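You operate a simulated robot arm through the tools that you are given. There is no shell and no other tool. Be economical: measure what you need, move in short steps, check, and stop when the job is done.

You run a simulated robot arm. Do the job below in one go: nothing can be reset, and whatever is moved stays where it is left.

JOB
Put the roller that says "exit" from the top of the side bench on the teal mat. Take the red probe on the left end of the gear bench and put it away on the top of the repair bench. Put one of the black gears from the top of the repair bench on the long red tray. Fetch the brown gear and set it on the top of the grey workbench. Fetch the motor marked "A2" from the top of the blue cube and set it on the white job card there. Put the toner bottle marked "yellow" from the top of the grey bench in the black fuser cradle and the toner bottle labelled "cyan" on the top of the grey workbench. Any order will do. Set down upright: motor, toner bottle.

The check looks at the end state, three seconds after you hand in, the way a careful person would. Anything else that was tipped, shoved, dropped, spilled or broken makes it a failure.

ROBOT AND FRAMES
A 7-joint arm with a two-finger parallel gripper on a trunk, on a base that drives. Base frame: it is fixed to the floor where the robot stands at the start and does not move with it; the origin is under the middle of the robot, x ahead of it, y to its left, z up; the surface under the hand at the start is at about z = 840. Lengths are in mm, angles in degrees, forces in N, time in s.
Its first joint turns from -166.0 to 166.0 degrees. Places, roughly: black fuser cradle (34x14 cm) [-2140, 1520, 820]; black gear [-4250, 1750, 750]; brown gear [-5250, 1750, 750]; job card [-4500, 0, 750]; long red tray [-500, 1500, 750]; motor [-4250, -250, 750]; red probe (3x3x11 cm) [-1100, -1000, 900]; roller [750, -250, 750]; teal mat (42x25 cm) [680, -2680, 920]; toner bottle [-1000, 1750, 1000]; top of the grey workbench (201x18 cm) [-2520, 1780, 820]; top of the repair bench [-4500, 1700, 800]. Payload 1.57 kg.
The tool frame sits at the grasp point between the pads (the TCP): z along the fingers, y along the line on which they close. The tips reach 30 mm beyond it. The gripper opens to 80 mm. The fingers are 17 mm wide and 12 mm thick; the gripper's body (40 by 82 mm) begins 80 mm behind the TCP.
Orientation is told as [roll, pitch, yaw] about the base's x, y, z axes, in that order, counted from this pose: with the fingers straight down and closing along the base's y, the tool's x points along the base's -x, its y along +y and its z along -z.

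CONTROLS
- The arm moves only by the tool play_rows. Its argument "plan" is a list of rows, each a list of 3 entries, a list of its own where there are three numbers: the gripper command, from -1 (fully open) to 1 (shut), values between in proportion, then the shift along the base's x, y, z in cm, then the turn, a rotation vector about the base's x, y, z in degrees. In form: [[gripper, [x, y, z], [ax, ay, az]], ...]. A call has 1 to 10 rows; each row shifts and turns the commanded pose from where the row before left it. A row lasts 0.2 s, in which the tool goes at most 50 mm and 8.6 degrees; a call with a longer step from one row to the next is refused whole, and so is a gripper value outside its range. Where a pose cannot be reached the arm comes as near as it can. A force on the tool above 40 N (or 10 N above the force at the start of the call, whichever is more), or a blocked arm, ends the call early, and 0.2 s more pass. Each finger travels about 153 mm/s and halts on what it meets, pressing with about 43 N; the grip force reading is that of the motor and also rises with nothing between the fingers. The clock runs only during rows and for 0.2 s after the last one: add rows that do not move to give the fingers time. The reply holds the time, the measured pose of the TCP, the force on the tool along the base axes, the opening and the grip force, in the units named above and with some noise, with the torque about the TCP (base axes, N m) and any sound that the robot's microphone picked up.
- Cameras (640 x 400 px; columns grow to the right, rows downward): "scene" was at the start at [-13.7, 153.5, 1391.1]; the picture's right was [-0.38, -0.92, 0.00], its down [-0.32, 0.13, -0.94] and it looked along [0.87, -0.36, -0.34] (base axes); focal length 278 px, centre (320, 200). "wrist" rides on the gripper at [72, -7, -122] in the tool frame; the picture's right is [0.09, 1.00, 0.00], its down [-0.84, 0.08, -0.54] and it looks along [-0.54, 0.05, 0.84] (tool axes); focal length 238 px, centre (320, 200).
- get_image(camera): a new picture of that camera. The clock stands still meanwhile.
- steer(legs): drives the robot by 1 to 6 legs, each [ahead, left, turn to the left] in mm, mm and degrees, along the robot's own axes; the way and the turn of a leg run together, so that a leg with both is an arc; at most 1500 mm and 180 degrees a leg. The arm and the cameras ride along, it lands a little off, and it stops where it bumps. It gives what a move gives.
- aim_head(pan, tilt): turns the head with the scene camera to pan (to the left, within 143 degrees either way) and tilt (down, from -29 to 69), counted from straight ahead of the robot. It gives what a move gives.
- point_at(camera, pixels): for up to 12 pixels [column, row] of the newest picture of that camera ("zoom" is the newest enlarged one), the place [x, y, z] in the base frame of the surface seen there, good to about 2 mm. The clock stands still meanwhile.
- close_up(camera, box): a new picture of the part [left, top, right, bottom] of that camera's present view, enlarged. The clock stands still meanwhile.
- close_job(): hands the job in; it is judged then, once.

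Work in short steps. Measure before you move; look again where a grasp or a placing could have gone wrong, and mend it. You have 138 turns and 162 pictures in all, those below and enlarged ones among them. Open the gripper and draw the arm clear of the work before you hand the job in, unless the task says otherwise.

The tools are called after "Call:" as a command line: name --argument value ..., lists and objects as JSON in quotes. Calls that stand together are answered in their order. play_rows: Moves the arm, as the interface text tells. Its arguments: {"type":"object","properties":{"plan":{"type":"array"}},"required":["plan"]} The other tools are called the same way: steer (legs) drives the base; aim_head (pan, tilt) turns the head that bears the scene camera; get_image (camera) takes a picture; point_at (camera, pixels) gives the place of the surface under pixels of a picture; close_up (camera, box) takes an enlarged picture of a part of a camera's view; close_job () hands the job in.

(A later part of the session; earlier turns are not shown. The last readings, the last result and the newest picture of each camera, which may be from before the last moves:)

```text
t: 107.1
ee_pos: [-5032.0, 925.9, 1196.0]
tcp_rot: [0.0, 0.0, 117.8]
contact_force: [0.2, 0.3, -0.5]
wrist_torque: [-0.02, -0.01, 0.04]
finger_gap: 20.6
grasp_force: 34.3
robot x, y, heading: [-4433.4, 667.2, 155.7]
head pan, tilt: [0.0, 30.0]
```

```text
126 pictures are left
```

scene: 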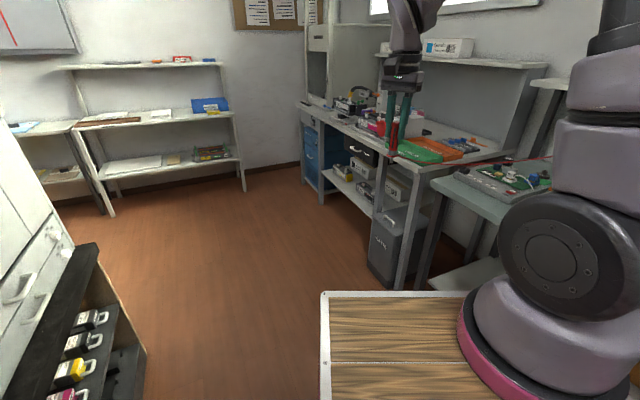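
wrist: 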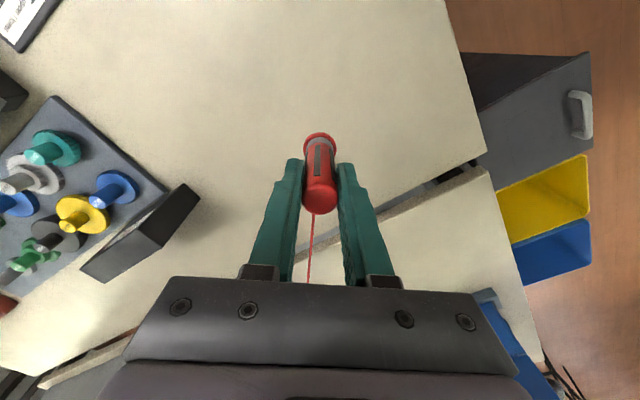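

The turn was blocked, so I measure the nearby obstacles.

Call:
point_at --camera "scene" --pixels '[[95, 250], [145, 355], [60, 380], [430, 180], [480, 200], [395, 285], [410, 290]]'

Call:
aim_head --pan -110 --tilt 60

Call:
get_image --camera "scene"

Call:
aim_head --pan 120 --tilt 60

Call:
get_image --camera "scene"

```text
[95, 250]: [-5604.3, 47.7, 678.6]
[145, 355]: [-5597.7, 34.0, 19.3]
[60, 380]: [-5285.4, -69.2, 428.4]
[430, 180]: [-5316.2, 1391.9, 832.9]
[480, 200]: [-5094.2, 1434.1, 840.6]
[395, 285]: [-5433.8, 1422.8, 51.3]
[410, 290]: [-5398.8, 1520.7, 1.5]
```

```text
t: 109.0
ee_pos: [-5031.9, 925.9, 1197.5]
tcp_rot: [0.0, 0.0, 117.9]
contact_force: [0.4, -0.5, -0.3]
wrist_torque: [-0.01, 0.01, -0.01]
finger_gap: 21.1
grasp_force: 34.3
robot x, y, heading: [-4434.8, 666.3, 155.5]
head pan, tilt: [-110.0, 60.0]
```

```text
125 pictures are left
```

scene: 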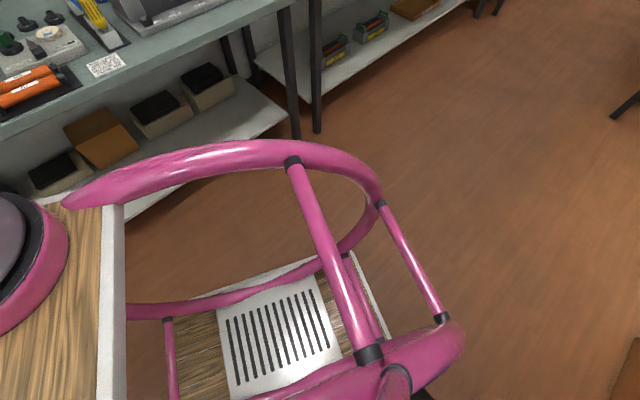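

```text
t: 112.3
ee_pos: [-5031.0, 925.7, 1196.8]
tcp_rot: [0.0, 0.0, 117.9]
contact_force: [0.6, 0.0, -0.5]
wrist_torque: [0.01, 0.03, -0.01]
finger_gap: 21.1
grasp_force: 34.5
robot x, y, heading: [-4433.4, 668.2, 155.7]
head pan, tilt: [120.0, 60.0]
```

```text
124 pictures are left
```

scene: 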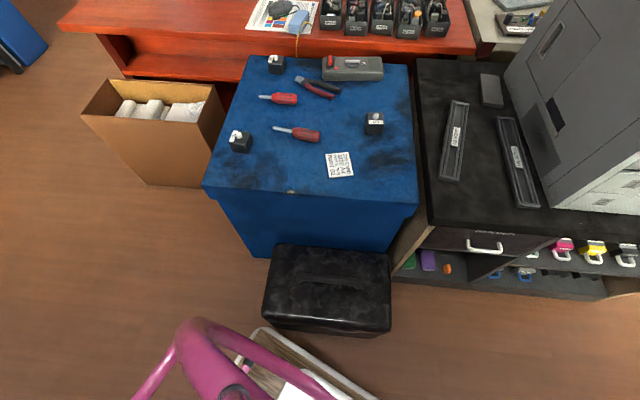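

The robot's rear frame is next to the black case (270-390, 245-330). I measure the case and the frame's corners.

Call:
point_at --camera "scene" --pixels '[[268, 300], [388, 315], [330, 335], [265, 330], [370, 395], [200, 320], [300, 350], [240, 350]]'

```text
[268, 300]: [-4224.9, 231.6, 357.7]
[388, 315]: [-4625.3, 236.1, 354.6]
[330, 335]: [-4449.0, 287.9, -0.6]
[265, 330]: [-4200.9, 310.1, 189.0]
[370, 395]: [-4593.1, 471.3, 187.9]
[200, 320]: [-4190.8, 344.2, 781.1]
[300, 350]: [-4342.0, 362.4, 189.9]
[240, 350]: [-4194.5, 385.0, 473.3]
```

The rear-left corner (radius ≈430 mm) just reached the case. I shift toward the bench by 120 mm first, then finish the turn.

Call:
steer --legs '[[0, -130, 0], [0, 0, -66]]'

Call:
get_image --camera "scene"

Call:
aim_head --pan 0 --tilt 30

Call:
get_image --camera "scene"

```text
t: 116.5
ee_pos: [-4369.9, 1438.6, 1197.5]
tcp_rot: [0.0, 0.0, 50.4]
contact_force: [0.5, -1.4, 0.3]
wrist_torque: [0.02, 0.0, -0.02]
finger_gap: 20.8
grasp_force: 33.8
robot x, y, heading: [-4380.9, 787.0, 88.2]
head pan, tilt: [120.0, 60.0]
```

```text
123 pictures are left
```

scene: 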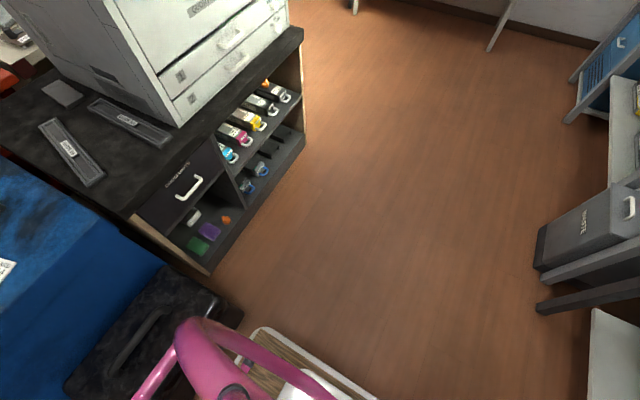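

```text
t: 118.5
ee_pos: [-4370.6, 1439.3, 1197.2]
tcp_rot: [0.0, 0.0, 50.4]
contact_force: [0.2, 0.7, -0.5]
wrist_torque: [-0.03, 0.02, 0.0]
finger_gap: 21.0
grasp_force: 33.9
robot x, y, heading: [-4381.5, 787.4, 88.1]
head pan, tilt: [0.0, 30.0]
```

```text
122 pictures are left
```

scene: 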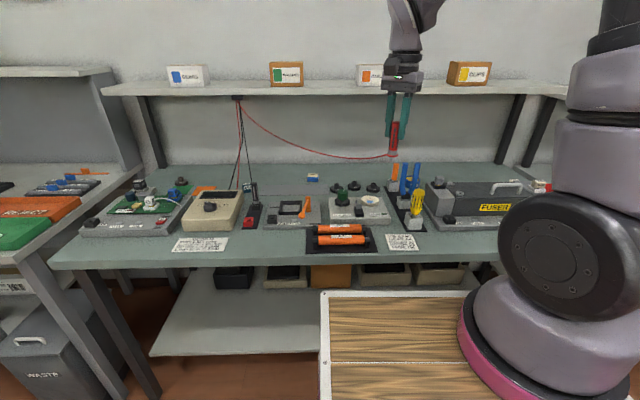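

Now I see the hook at (237,97), a meter at (212,210) and something like a probe holder at (252,212). I zoom in.

Call:
close_up --camera "scene" --box '[170, 160, 330, 260]'

Call:
close_up --camera "scene" --box '[290, 150, 450, 260]'

```text
4.00 times, centred on (250, 210) of scene
```

zoom: 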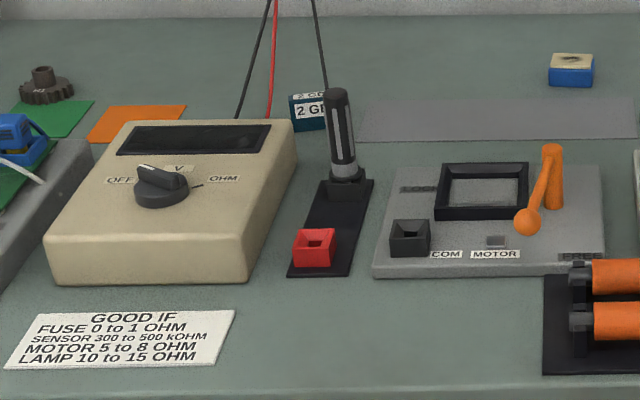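

```text
3.64 times, centred on (370, 205) of scene
```

zoom: 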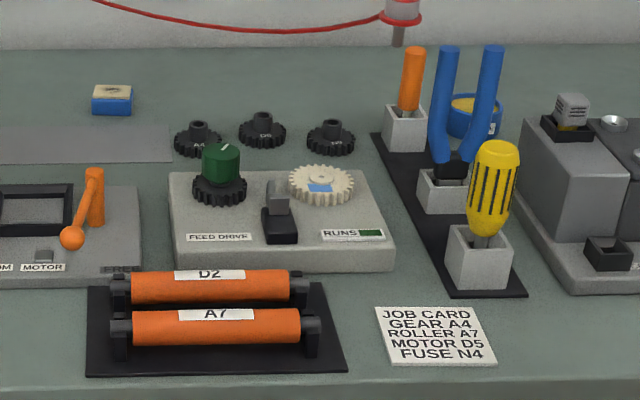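

The red socket (zoom 314,245 in the first enlargement) beside the black probe's is the probe's place. I take a tight zoom and measure it.

Call:
close_up --camera "scene" --box '[235, 175, 275, 235]'

Call:
get_image --camera "wrist"

```text
6.67 times, centred on (255, 205) of scene
```

zoom: 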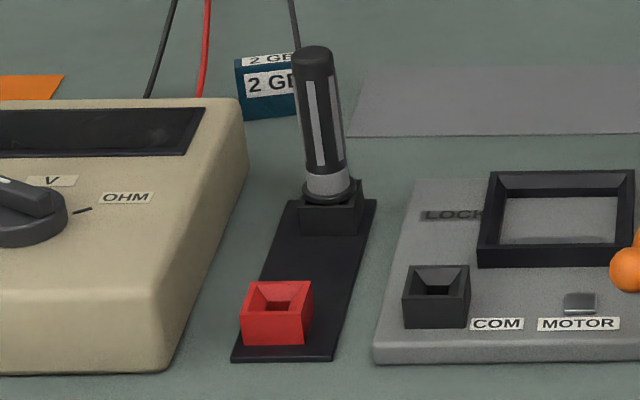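

```text
118 pictures are left
```

wrist: 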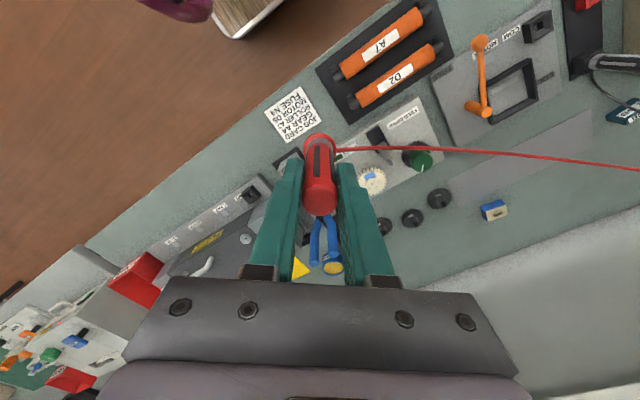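

I measure the red socket's rim, the hole, the black probe and the surroundings.

Call:
point_at --camera "zoom" --pixels '[[250, 285], [308, 285], [304, 310], [244, 310], [276, 298], [276, 330], [318, 60], [330, 195], [330, 215], [250, 350], [350, 300], [205, 130]]'

Call:
point_at --camera "wrist" --pixels '[[320, 200], [320, 170], [320, 146], [345, 150]]'

```text
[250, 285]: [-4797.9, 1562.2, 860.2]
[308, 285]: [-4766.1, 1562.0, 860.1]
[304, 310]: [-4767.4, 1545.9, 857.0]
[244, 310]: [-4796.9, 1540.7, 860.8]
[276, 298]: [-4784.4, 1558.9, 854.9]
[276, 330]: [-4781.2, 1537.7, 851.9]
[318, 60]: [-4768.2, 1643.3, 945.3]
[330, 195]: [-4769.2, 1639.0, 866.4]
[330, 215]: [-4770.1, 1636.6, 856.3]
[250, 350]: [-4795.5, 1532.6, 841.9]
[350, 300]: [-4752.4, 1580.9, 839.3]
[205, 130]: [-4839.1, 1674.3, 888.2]
```

```text
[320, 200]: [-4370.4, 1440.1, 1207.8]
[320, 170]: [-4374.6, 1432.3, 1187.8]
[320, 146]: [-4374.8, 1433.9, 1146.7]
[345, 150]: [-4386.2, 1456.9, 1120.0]
```

Socket centre ≈(-4782,1553), rim 860. The seated TCP should be ≈931, with the tip at the rim when TCP≈950. I check the shelf's place, then move above while turning +40°.

Call:
point_at --camera "scene" --pixels '[[237, 92], [237, 100], [340, 88], [420, 205], [212, 195], [290, 40]]'

```text
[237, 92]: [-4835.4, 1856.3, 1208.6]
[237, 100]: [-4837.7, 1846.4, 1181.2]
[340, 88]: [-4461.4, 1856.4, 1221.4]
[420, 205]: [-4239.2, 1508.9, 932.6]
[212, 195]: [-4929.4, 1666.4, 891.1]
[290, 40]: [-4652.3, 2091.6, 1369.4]
```

The shelf front is at y≈1850, well clear. I move above the socket.

Call:
play_rows --plan '[[1, [-4.1, 1.1, -1], [0, 0, 4]], [1, [-4.1, 1.1, -1], [0, 0, 4]], [1, [-4.1, 1.1, -1], [0, 0, 4]], [1, [-4.1, 1.1, -1], [0, 0, 4]], [1, [-4.1, 1.1, -1], [0, 0, 4]], [1, [-4.1, 1.1, -1], [0, 0, 4]], [1, [-4.1, 1.1, -1], [0, 0, 4]], [1, [-4.1, 1.1, -1], [0, 0, 4]], [1, [-4.1, 1.1, -1], [0, 0, 4]], [1, [-4.1, 1.1, -1], [0, 0, 3.6]]]'

Call:
get_image --camera "wrist"

Call:
close_up --camera "scene" --box '[200, 120, 320, 240]'

```text
t: 120.7
ee_pos: [-4780.3, 1548.7, 1098.1]
tcp_rot: [-0.1, 0.0, 89.9]
contact_force: [0.0, -0.4, 0.0]
wrist_torque: [0.01, 0.05, -0.01]
finger_gap: 21.1
grasp_force: 34.3
robot x, y, heading: [-4379.8, 793.9, 88.1]
head pan, tilt: [0.0, 30.0]
```

```text
117 pictures are left
```

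wrist: 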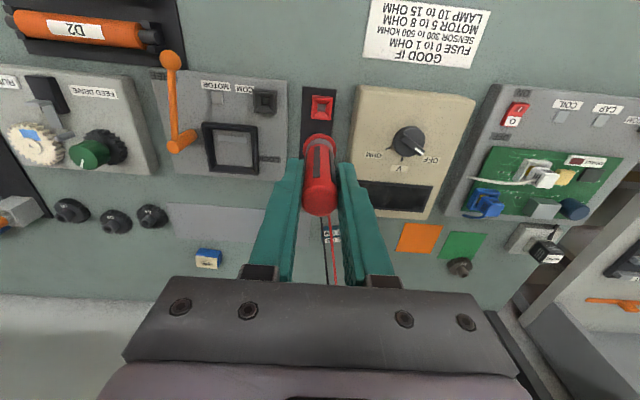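

```text
3.33 times, centred on (260, 180) of scene
```

zoom: 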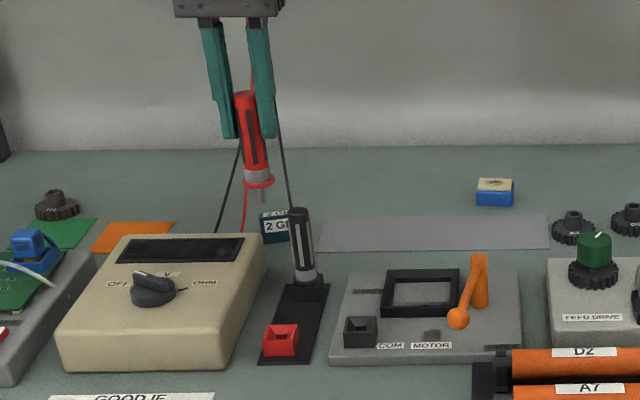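

I re-measure the socket's rim corners from the wrist view.

Call:
close_up --camera "wrist" --box '[290, 80, 354, 120]'

Call:
point_at --camera "wrist" --pixels '[[313, 97], [332, 97], [331, 115], [312, 115], [321, 105]]'

```text
10.00 times, centred on (322, 100) of wrist
```

zoom: 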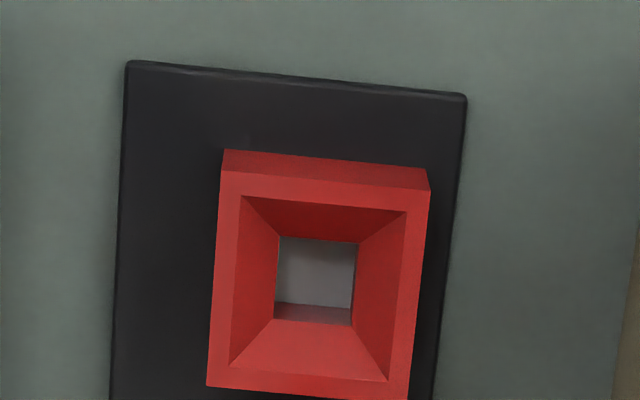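

```text
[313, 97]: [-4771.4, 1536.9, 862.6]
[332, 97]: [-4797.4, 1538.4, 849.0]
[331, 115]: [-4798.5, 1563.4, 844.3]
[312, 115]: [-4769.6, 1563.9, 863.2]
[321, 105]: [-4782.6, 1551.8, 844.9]
```

Call:
point_at --camera "zoom" --pixels '[[232, 185], [416, 203], [397, 392], [220, 377], [315, 325], [325, 200], [215, 280], [412, 300], [305, 385]]'

```text
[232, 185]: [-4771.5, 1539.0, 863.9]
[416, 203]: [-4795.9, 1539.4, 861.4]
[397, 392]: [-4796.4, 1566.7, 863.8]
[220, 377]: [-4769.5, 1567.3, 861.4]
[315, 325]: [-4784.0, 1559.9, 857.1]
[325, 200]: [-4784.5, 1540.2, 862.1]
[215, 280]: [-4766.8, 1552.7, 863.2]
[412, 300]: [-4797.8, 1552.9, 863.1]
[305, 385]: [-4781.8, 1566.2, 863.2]
```

Centre (-4782.3,1553), rim 863, with a funnel. I lower to TCP≈960, just above.

Call:
play_rows --plan '[[1, [-0.2, 0.43, -3.5], [0, 0, 0]], [1, [0, 0, -3.5], [0, 0, 0]], [1, [0, 0, -3.5], [0, 0, 0]], [1, [0, 0, -2.5], [0, 0, 0]], [1, [0, 0, 0], [0, 0, 0]]]'

Call:
close_up --camera "scene" --box '[230, 160, 290, 240]'

Call:
close_up --camera "wrist" --box '[270, 80, 370, 160]'

```text
t: 121.9
ee_pos: [-4781.5, 1553.1, 966.8]
tcp_rot: [0.0, 0.0, 90.0]
contact_force: [0.3, 1.0, -0.1]
wrist_torque: [0.0, 0.02, 0.0]
finger_gap: 21.0
grasp_force: 34.5
robot x, y, heading: [-4377.0, 786.3, 88.3]
head pan, tilt: [0.0, 30.0]
```

```text
5.00 times, centred on (260, 200) of scene
```

zoom: 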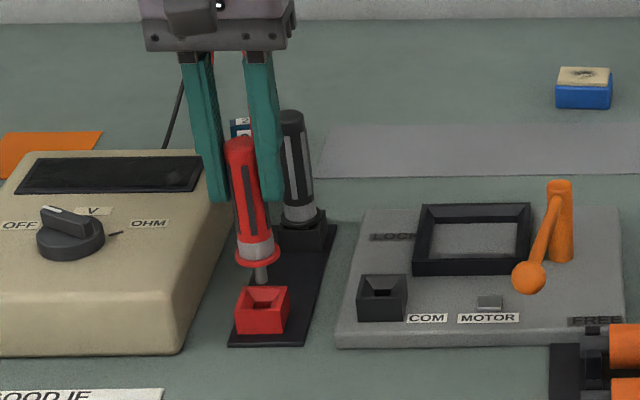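

```text
5.00 times, centred on (320, 120) of wrist
```

zoom: 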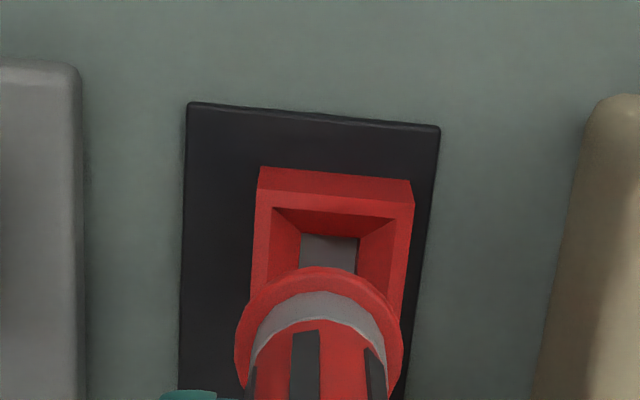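

Tip and socket are aligned. I lower slowly by 34 mm, watching force.

Call:
play_rows --plan '[[1, [0, 0, -1], [0, 0, 0]], [1, [0, 0, -0.8], [0, 0, 0]], [1, [0, 0, -0.6], [0, 0, 0]], [1, [0, 0, -0.5], [0, 0, 0]], [1, [0, 0, -0.5], [0, 0, 0]], [1, [0, 0, 0], [0, 0, 0]]]'

Call:
close_up --camera "scene" --box '[230, 160, 290, 240]'

```text
t: 123.3
ee_pos: [-4782.7, 1555.7, 935.5]
tcp_rot: [0.1, -0.2, 90.0]
contact_force: [-0.4, -4.9, 26.2]
wrist_torque: [-0.19, 0.04, 0.05]
finger_gap: 21.3
grasp_force: 34.5
robot x, y, heading: [-4380.9, 786.1, 88.3]
head pan, tilt: [0.0, 30.0]
```

```text
5.00 times, centred on (260, 200) of scene
```

zoom: 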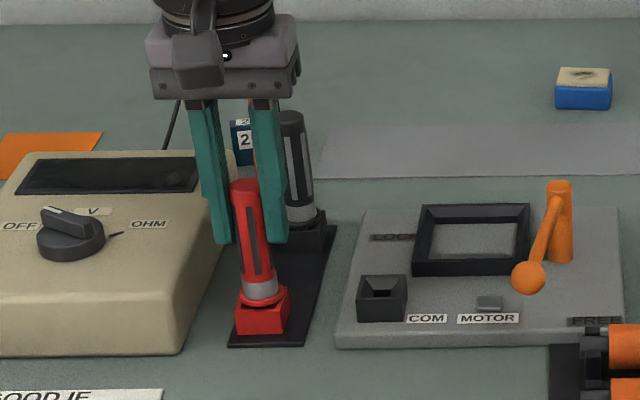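

The collar meets the socket with 26 N, so it's seated. I ease off, open and rise.

Call:
play_rows --plan '[[1, [0, 0, 0.25], [0, 0, 0]], [0.3, [0, 0, 0], [0, 0, 0]], [0, [0, 0, 0], [0, 0, 0]], [-0.4, [0, 0, 0], [0, 0, 0]], [-0.4, [0, 0, 0], [0, 0, 0]], [-0.4, [0, 0, 3], [0, 0, 0]], [-0.4, [0, 0, 4.5], [0, 0, 0]], [-0.4, [0, 0, 4.5], [0, 0, 0]], [-1, [0, 0, 4.5], [0, 0, 0]], [-1, [0, -4, 0], [0, 0, 0]]]'

Call:
get_image --camera "scene"

Call:
close_up --camera "scene" --box '[230, 160, 290, 240]'

```text
t: 125.5
ee_pos: [-4779.3, 1516.5, 1098.9]
tcp_rot: [-0.1, 0.0, 89.8]
contact_force: [0.2, -0.5, 0.1]
wrist_torque: [-0.04, 0.03, 0.02]
finger_gap: 79.9
grasp_force: 0.0
robot x, y, heading: [-4380.8, 789.2, 88.1]
head pan, tilt: [0.0, 30.0]
```

```text
111 pictures are left
```

scene: 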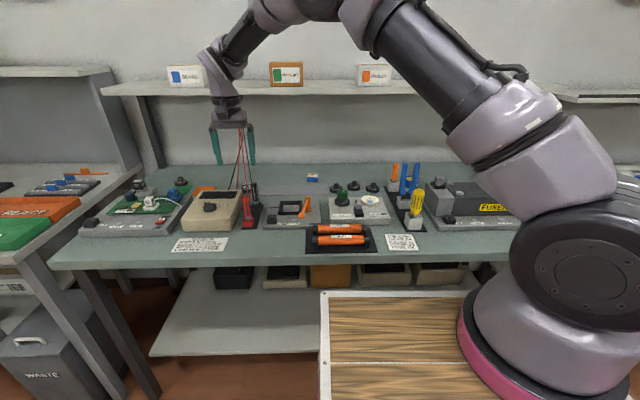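

```text
5.00 times, centred on (260, 200) of scene
```

zoom: 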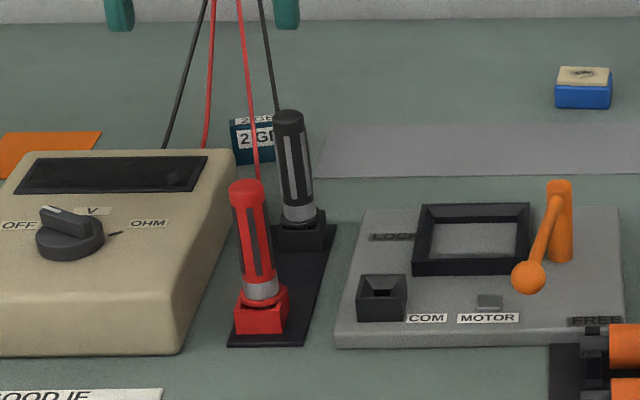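

The red probe stands seated in its socket. Next is the black gears at the back: I measure them and the dark gear at left.

Call:
close_up --camera "scene" --box '[320, 165, 400, 215]'

Call:
point_at --camera "zoom" --pixels '[[192, 190], [192, 150], [300, 185], [300, 145], [412, 190], [412, 150], [165, 195], [220, 195]]'

Call:
close_up --camera "scene" --box '[100, 160, 230, 240]'

Call:
point_at --camera "zoom" --pixels '[[392, 100], [392, 125], [30, 130]]'

```text
8.00 times, centred on (360, 190) of scene
```

zoom: 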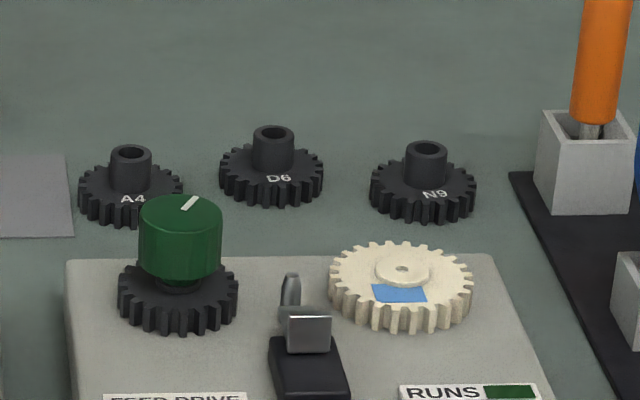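

```text
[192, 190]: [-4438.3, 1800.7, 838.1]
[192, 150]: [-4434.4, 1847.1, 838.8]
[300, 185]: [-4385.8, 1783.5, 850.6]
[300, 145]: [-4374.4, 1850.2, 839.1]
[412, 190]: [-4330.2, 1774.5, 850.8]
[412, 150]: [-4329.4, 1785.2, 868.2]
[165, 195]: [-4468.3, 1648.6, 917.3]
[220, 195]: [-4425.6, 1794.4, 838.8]
```

```text
4.92 times, centred on (165, 200) of scene
```

zoom: 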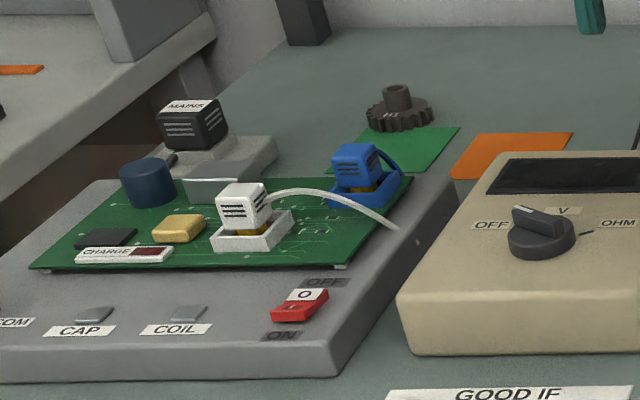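

```text
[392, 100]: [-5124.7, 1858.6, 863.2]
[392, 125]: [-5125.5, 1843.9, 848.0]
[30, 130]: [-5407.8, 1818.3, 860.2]
```

Gear N9's hub is near (-4326,1793), top ≈870. The shelf edge (y 1856, z 1200) is close, so I tilt the tool 15° with the wrist toward the robot. I move the hand over to x≈-4324, then drive 150 mm ahead.

Call:
play_rows --plan '[[-1, [4.5, 0, 0], [1.5, 0, 0]], [-1, [4.5, 0, 0], [1.5, 0, 0]], [-1, [4.5, 0, 0], [1.5, 0, 0]], [-1, [4.5, 0, 0], [1.5, 0, 0]], [-1, [4.5, 0, 0], [1.5, 0, 0]], [-1, [4.5, 0, 0], [1.5, 0, 0]], [-1, [4.5, 0, 0], [1.5, 0, 0]], [-1, [4.5, 0, 0], [1.5, 0, 0]], [-1, [4.5, 0, 0], [1.5, 0, 0]], [-1, [4.5, 0, 0], [1.5, 0, 0]]]'

Call:
steer --legs '[[150, 0, 1.8]]'

Call:
get_image --camera "wrist"

```text
t: 127.7
ee_pos: [-4335.3, 1512.2, 1099.4]
tcp_rot: [0.0, -15.0, 90.0]
contact_force: [-0.9, -0.3, -0.3]
wrist_torque: [0.02, 0.0, -0.01]
finger_gap: 80.1
grasp_force: 0.0
robot x, y, heading: [-4377.6, 784.5, 88.2]
head pan, tilt: [0.0, 30.0]
```

```text
t: 129.1
ee_pos: [-4354.5, 1666.4, 1099.7]
tcp_rot: [0.0, -15.0, 91.6]
contact_force: [-0.1, 0.2, 1.5]
wrist_torque: [-0.01, -0.02, 0.01]
finger_gap: 79.9
grasp_force: 0.0
robot x, y, heading: [-4378.4, 938.7, 90.0]
head pan, tilt: [0.0, 30.0]
```

```text
107 pictures are left
```

wrist: 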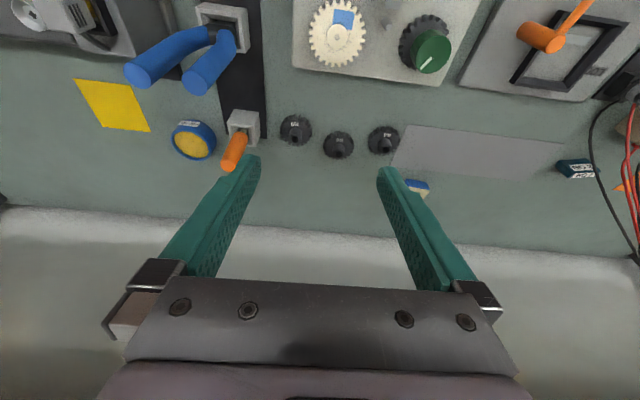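

Gears show at (295,128), (338,146) and (383,140). I enlarge and measure.

Call:
close_up --camera "wrist" --box '[260, 100, 420, 200]'

Call:
point_at --camera "zoom" --pixels '[[143, 128], [140, 88], [310, 195], [312, 160], [497, 170], [490, 135], [140, 115], [125, 128]]'

```text
4.00 times, centred on (340, 150) of wrist
```

zoom: 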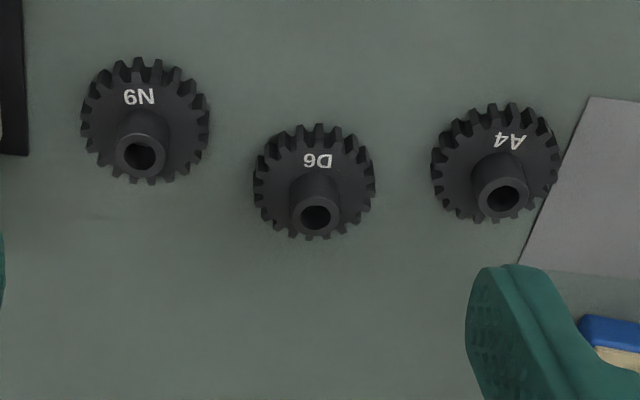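

```text
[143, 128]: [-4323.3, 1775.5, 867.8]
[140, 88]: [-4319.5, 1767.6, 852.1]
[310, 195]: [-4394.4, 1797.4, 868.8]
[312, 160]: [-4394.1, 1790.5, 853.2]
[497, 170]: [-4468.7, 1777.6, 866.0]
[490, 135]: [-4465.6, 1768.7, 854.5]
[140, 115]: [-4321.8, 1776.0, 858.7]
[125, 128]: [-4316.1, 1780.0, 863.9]
```

I choose gear A4, whose left side is free, and measure its hub's sides.

Call:
point_at --camera "zoom" --pixels '[[482, 195], [524, 193], [503, 216], [500, 178], [445, 165], [548, 150]]'

```text
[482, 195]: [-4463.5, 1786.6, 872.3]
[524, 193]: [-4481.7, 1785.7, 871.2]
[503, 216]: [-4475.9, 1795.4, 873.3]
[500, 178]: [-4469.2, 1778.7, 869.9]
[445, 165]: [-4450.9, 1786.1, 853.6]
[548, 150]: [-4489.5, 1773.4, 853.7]
```

Hub centre (-4472.5,1786.5), top 872, face 853. I approach with a partial opening and stop a bit above.

Call:
play_rows --plan '[[-0.3, [-2.95, 2.84, -2], [0, 0, 0]], [-0.3, [-2.95, 2.84, -2], [0, 0, 0]], [-0.3, [-2.95, 2.84, -2], [0, 0, 0]], [-0.3, [-2.95, 2.84, -2], [0, 0, 0]], [-0.3, [0, 0, -3], [0, 0, 0]], [-0.3, [0, 0, -3], [0, 0, 0]], [-0.3, [0, 0, -2], [0, 0, 0]], [-0.3, [0, 0, 0], [0, 0, 0]]]'

Call:
get_image --camera "wrist"

Call:
get_image --camera "scene"

```text
t: 130.9
ee_pos: [-4472.4, 1780.0, 942.5]
tcp_rot: [0.0, -15.0, 91.7]
contact_force: [0.8, -0.2, 0.2]
wrist_torque: [0.01, 0.02, 0.0]
finger_gap: 51.8
grasp_force: 0.2
robot x, y, heading: [-4378.7, 939.7, 89.7]
head pan, tilt: [0.0, 30.0]
```

```text
105 pictures are left
```

wrist: 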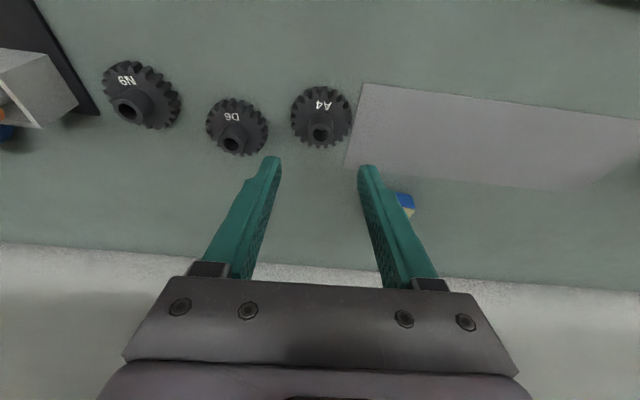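

```text
104 pictures are left
```

scene: 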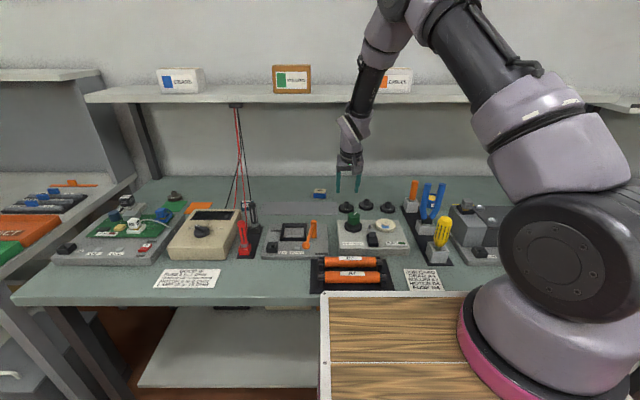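

Centred and clear of the shelf. I go down 54 mm and close.

Call:
play_rows --plan '[[-0.3, [0, 0, -2], [0, 0, 0]], [-0.3, [0, 0, -2], [0, 0, 0]], [-0.3, [0, 0, -1.4], [0, 0, 0]], [-0.3, [0, 0, 0], [0, 0, 0]], [1, [0, 0, 0], [0, 0, 0]], [1, [0, 0, 0], [0, 0, 0]], [1, [0, 0, 0], [0, 0, 0]]]'

Call:
get_image --camera "wrist"

```text
t: 132.5
ee_pos: [-4472.4, 1779.9, 885.8]
tcp_rot: [0.0, -15.0, 91.7]
contact_force: [0.4, 0.1, -0.2]
wrist_torque: [0.01, 0.01, 0.02]
finger_gap: 20.0
grasp_force: 33.7
robot x, y, heading: [-4373.9, 939.3, 90.1]
head pan, tilt: [0.0, 30.0]
```

```text
103 pictures are left
```

wrist: 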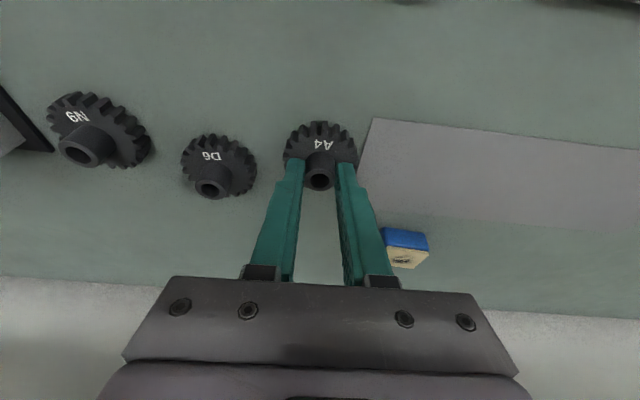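

Held at the hub. I lift and retract the hand, then back off and strafe along the corridor to x≈-500.

Call:
play_rows --plan '[[1, [0, 0, 3], [0, 0, 0]], [1, [0, 0, 4], [0, 0, 0]], [1, [0, -1, 4.5], [0, 0, 0]], [1, [0.5, -2, 4.5], [0, 0, 0]], [1, [0.5, -3.5, 3], [0, 0, 0]], [1, [1, -4, 2], [0, 0, 0]], [1, [1, -4, 2], [0, 0, 0]], [1, [1, -4, 2], [0, 0, 0]], [1, [1, -4, 1], [0, 0, 0]], [1, [1, -4, 1], [0, 0, 0]]]'

Call:
steer --legs '[[-190, 0, 0], [0, -1300, 0], [0, -1300, 0], [0, -1270, 0]]'

Call:
get_image --camera "scene"

Call:
get_image --camera "wrist"

```text
t: 134.7
ee_pos: [-4409.8, 1515.2, 1155.2]
tcp_rot: [-0.1, -15.0, 91.7]
contact_force: [-0.1, 0.9, -0.8]
wrist_torque: [-0.01, -0.02, -0.01]
finger_gap: 19.8
grasp_force: 33.3
robot x, y, heading: [-4375.2, 939.1, 90.0]
head pan, tilt: [0.0, 30.0]
```

```text
t: 154.3
ee_pos: [-592.7, 1353.5, 1156.1]
tcp_rot: [0.0, -15.0, 92.1]
contact_force: [-0.4, 0.2, 0.6]
wrist_torque: [-0.01, -0.02, 0.0]
finger_gap: 19.6
grasp_force: 33.5
robot x, y, heading: [-554.6, 778.9, 90.3]
head pan, tilt: [0.0, 30.0]
```

```text
102 pictures are left
```

scene: 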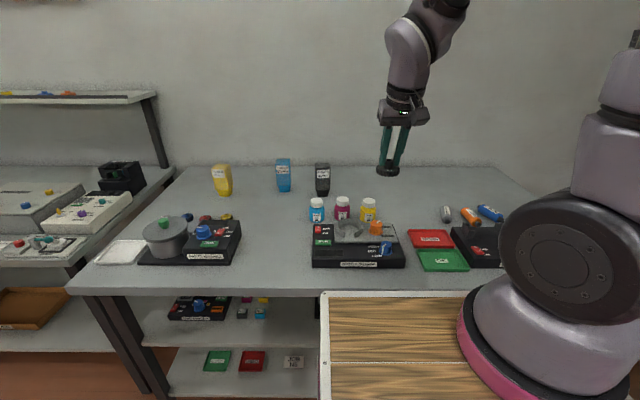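

```text
101 pictures are left
```

wrist: 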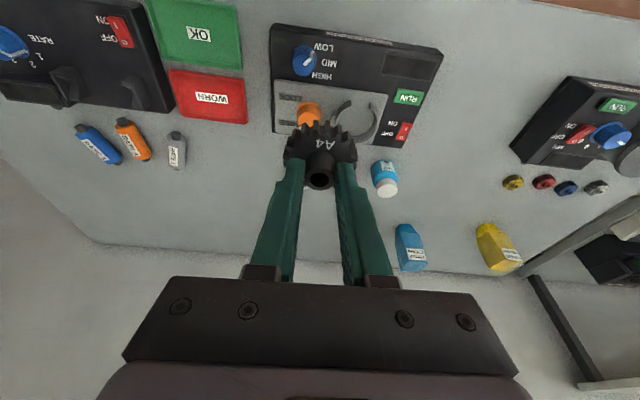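

Toner bottles stand on this grey bench, with red "WORN" and green "OK" pads, but I don't see a long red tray yet. I look to the right and left.

Call:
close_up --camera "scene" --box '[190, 150, 510, 280]'

Call:
aim_head --pan -50 --tilt 30

Call:
get_image --camera "scene"

Call:
aim_head --pan 45 --tilt 30

Call:
get_image --camera "scene"

```text
2.00 times, centred on (350, 215) of scene
```

zoom: 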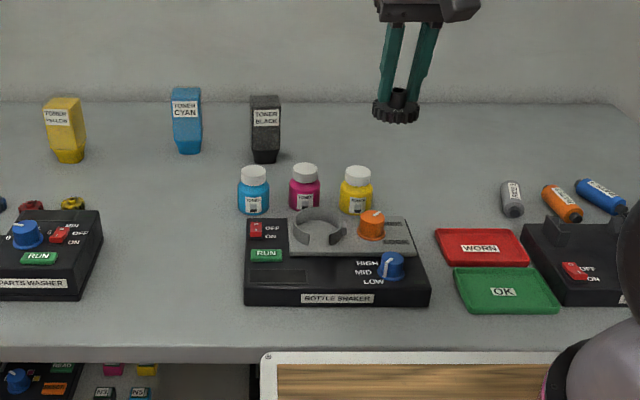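

```text
t: 155.5
ee_pos: [-594.2, 1352.9, 1155.3]
tcp_rot: [0.0, -15.0, 92.1]
contact_force: [0.0, 0.1, -0.1]
wrist_torque: [-0.03, -0.02, -0.02]
finger_gap: 20.1
grasp_force: 33.5
robot x, y, heading: [-555.2, 776.7, 90.4]
head pan, tilt: [-50.0, 30.0]
```

```text
99 pictures are left
```

scene: 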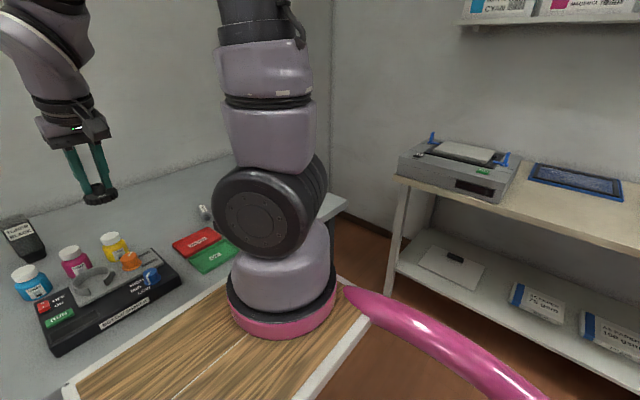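

```text
t: 157.2
ee_pos: [-593.7, 1353.0, 1156.0]
tcp_rot: [0.0, -15.0, 92.2]
contact_force: [-0.4, -0.5, -0.8]
wrist_torque: [0.03, 0.02, 0.0]
finger_gap: 19.9
grasp_force: 33.6
robot x, y, heading: [-554.1, 780.4, 90.4]
head pan, tilt: [45.0, 30.0]
```

```text
98 pictures are left
```

scene: 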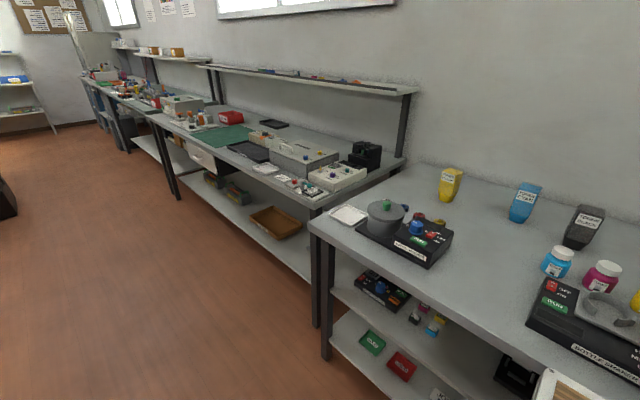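

The nearby candidate is the red "WORN" tray, but the gear bench also has a red tray. I measure this one, then look back at the other.

Call:
aim_head --pan -15 --tilt 40

Call:
get_image --camera "scene"

Call:
aim_head --pan 135 --tilt 30

Call:
get_image --camera "scene"

```text
t: 158.5
ee_pos: [-593.4, 1353.3, 1155.4]
tcp_rot: [0.0, -15.0, 92.1]
contact_force: [-0.3, 0.3, -0.7]
wrist_torque: [-0.03, 0.0, -0.02]
finger_gap: 19.8
grasp_force: 33.5
robot x, y, heading: [-561.4, 778.8, 90.3]
head pan, tilt: [-15.0, 40.0]
```

```text
97 pictures are left
```

scene: 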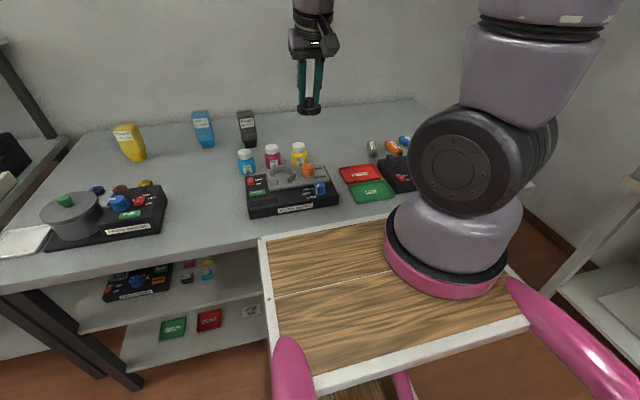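

```text
t: 160.8
ee_pos: [-592.9, 1353.2, 1155.5]
tcp_rot: [0.0, -15.0, 92.0]
contact_force: [0.4, 1.2, 0.2]
wrist_torque: [0.0, 0.02, 0.01]
finger_gap: 20.0
grasp_force: 33.9
robot x, y, heading: [-557.0, 774.6, 90.5]
head pan, tilt: [135.0, 30.0]
```

```text
96 pictures are left
```

scene: 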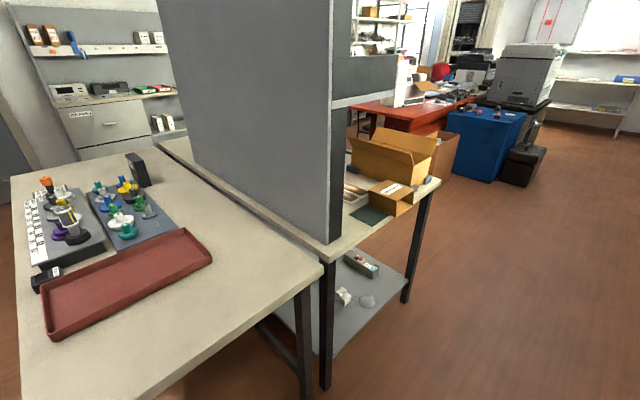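

Call:
point_at --camera "scene" --pixels '[[45, 285], [50, 333], [185, 232], [210, 260], [125, 280], [130, 255], [250, 250]]'

Call:
aim_head --pan -20 --tilt 30

Call:
get_image --camera "scene"

```text
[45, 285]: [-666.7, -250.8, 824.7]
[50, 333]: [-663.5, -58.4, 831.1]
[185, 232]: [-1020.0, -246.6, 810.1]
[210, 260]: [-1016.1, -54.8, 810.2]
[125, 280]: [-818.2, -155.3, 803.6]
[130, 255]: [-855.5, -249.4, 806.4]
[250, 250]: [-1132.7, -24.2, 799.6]
```

```text
t: 163.2
ee_pos: [-593.8, 1353.2, 1155.9]
tcp_rot: [0.0, -15.0, 92.0]
contact_force: [0.6, 0.0, 0.5]
wrist_torque: [0.01, 0.03, 0.01]
finger_gap: 19.8
grasp_force: 33.7
robot x, y, heading: [-558.9, 776.2, 90.3]
head pan, tilt: [-20.0, 30.0]
```

```text
95 pictures are left
```

scene: 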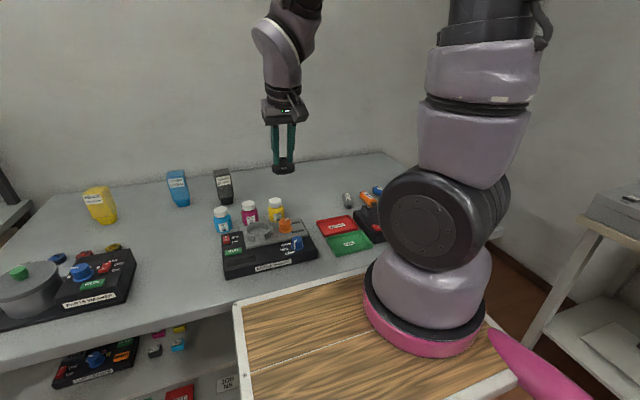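

Call:
point_at --camera "scene" --pixels '[[318, 222], [350, 216], [358, 229], [326, 236], [338, 226], [350, 242], [300, 290]]'

Call:
close_up --camera "scene" --box '[210, 165, 400, 275]'

```text
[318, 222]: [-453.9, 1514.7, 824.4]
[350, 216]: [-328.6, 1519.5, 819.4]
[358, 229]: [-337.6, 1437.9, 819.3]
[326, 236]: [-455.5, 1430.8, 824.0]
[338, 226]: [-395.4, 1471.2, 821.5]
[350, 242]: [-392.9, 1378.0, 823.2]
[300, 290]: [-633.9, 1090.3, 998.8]
```

```text
3.37 times, centred on (305, 220) of scene
```

zoom: 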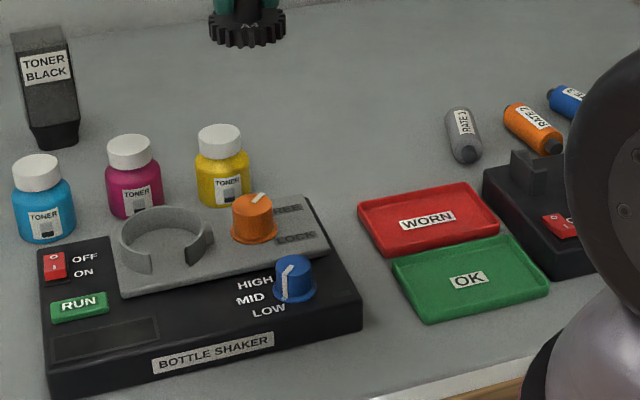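

The "WORN" tray fits the stated place but isn't long, and part of the bench's right end is hidden by the arm. I strafe right and look again before deciding.

Call:
steer --legs '[[0, -400, 0]]'

Call:
get_image --camera "scene"

Call:
get_image --camera "wrist"

```text
t: 165.7
ee_pos: [-197.2, 1356.6, 1156.3]
tcp_rot: [0.0, -15.1, 92.4]
contact_force: [0.1, -0.4, -1.1]
wrist_torque: [-0.03, 0.01, 0.01]
finger_gap: 19.6
grasp_force: 33.9
robot x, y, heading: [-154.2, 778.2, 90.7]
head pan, tilt: [-20.0, 30.0]
```

```text
93 pictures are left
```

scene: 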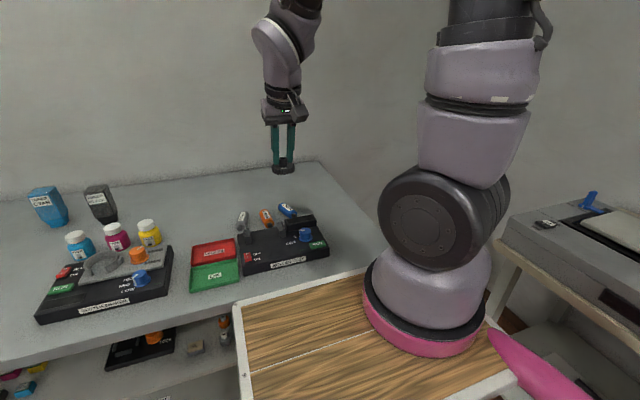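

```text
92 pictures are left
```

wrist: 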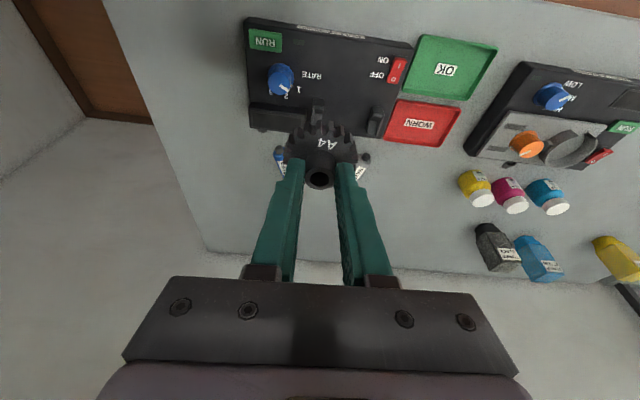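

No other red tray is on this bench top. Before choosing, I back off a little to see the shelves beneath as well.

Call:
steer --legs '[[-330, 0, 0]]'

Call:
aim_head --pan 15 --tilt 32

Call:
get_image --camera "scene"

```text
t: 167.9
ee_pos: [-193.4, 1030.5, 1156.7]
tcp_rot: [-0.1, -15.0, 92.6]
contact_force: [-0.2, -0.9, -0.8]
wrist_torque: [0.0, 0.01, 0.01]
finger_gap: 19.7
grasp_force: 33.8
robot x, y, heading: [-150.8, 458.6, 90.9]
head pan, tilt: [-20.0, 30.0]
```

```text
t: 168.9
ee_pos: [-194.1, 1028.7, 1155.5]
tcp_rot: [0.0, -15.0, 92.5]
contact_force: [0.0, 0.1, 0.4]
wrist_torque: [0.03, 0.01, 0.01]
finger_gap: 19.8
grasp_force: 33.3
robot x, y, heading: [-150.1, 456.0, 90.6]
head pan, tilt: [15.0, 32.0]
```

```text
91 pictures are left
```

scene: 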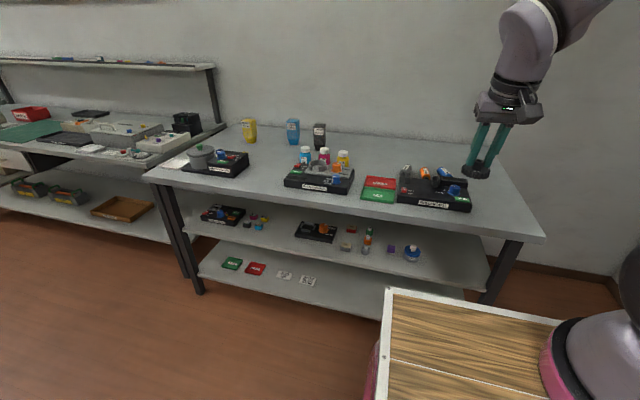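

Nothing else red and long is nearby, so the "WORN" tray at (-393,1475,822) matches the stated place. I'll set the gear there now and check the place-rounding against the job card later. I drive forward again and move over the tray.

Call:
steer --legs '[[330, 0, 0]]'

Call:
play_rows --plan '[[1, [-4, 2, -1], [0, 0, 0]], [1, [-4, 2, -1], [0, 0, 0]], [1, [-4, 2, -1.5], [0, 0, 0]], [1, [-4, 2, -1.5], [0, 0, 0]], [1, [-3.6, 3.2, -1], [0, 0, 0]], [1, [0, 0, -4], [0, 0, 0]], [1, [0, 0, -4], [0, 0, 0]], [1, [0, 0, -4], [0, 0, 0]], [1, [0, 0, -4], [0, 0, 0]], [1, [0, 0, 0], [0, 0, 0]]]'

Call:
get_image --camera "wrist"

Call:
aim_head --pan -10 --tilt 40

Call:
get_image --camera "scene"

```text
t: 171.1
ee_pos: [-196.0, 1361.2, 1156.0]
tcp_rot: [0.0, -15.0, 92.4]
contact_force: [0.7, 0.2, -0.4]
wrist_torque: [-0.03, -0.01, 0.03]
finger_gap: 19.5
grasp_force: 33.5
robot x, y, heading: [-157.1, 786.2, 90.7]
head pan, tilt: [15.0, 32.0]
```

```text
t: 173.3
ee_pos: [-392.2, 1472.8, 936.2]
tcp_rot: [-0.1, -15.1, 92.4]
contact_force: [0.3, 0.2, -0.7]
wrist_torque: [0.05, -0.04, 0.0]
finger_gap: 19.2
grasp_force: 33.2
robot x, y, heading: [-155.7, 789.1, 90.5]
head pan, tilt: [15.0, 32.0]
```

```text
90 pictures are left
```

wrist: 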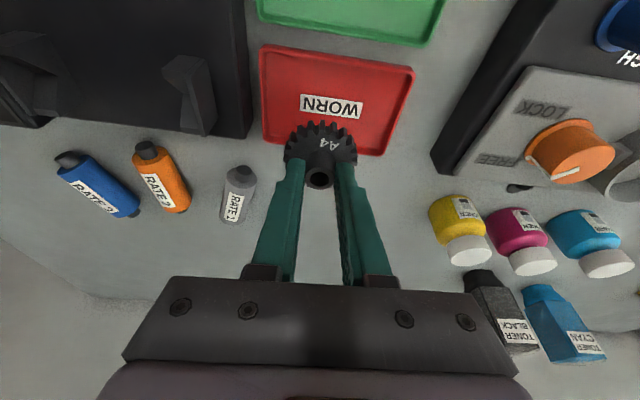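

```text
t: 174.2
ee_pos: [-391.7, 1473.2, 935.7]
tcp_rot: [-0.1, -14.9, 92.4]
contact_force: [0.8, -0.9, -0.5]
wrist_torque: [0.03, -0.01, -0.01]
finger_gap: 19.2
grasp_force: 34.1
robot x, y, heading: [-155.7, 787.4, 90.9]
head pan, tilt: [-10.0, 40.0]
```

```text
89 pictures are left
```

scene: 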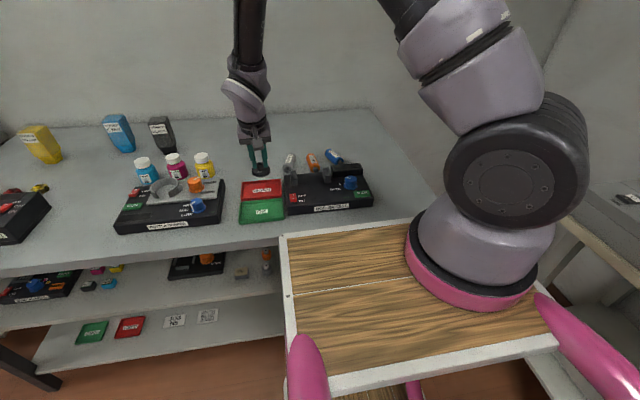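

I measure the tray's corners in the wrist view to confirm the placing point.

Call:
point_at --camera "wrist" --pixels '[[268, 50], [408, 75], [385, 150], [268, 138], [330, 80], [275, 120], [385, 120], [300, 160]]'

```text
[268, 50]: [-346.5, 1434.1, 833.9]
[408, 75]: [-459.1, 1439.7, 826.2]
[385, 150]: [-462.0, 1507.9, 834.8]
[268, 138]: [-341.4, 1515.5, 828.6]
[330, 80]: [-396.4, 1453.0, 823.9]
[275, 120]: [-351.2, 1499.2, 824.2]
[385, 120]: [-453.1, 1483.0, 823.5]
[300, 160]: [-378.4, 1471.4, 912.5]
```

Tray centre ≈(-401,1473), floor 824, rim 834. I adjust and lower to TCP≈872.

Call:
play_rows --plan '[[1, [-0.8, -0.7, -2], [0, 0, 0]], [1, [0, 0, -2], [0, 0, 0]], [1, [0, 0, -1.3], [0, 0, 0]], [1, [0, 0, -0.7], [0, 0, 0]], [1, [0, 0, -0.4], [0, 0, 0]], [1, [0, 0, 0], [0, 0, 0]]]'

```text
t: 175.6
ee_pos: [-400.2, 1466.5, 872.4]
tcp_rot: [0.0, -15.0, 92.4]
contact_force: [0.3, 0.1, -0.9]
wrist_torque: [0.0, -0.01, -0.02]
finger_gap: 18.9
grasp_force: 33.4
robot x, y, heading: [-156.3, 787.1, 90.4]
head pan, tilt: [-10.0, 40.0]
```

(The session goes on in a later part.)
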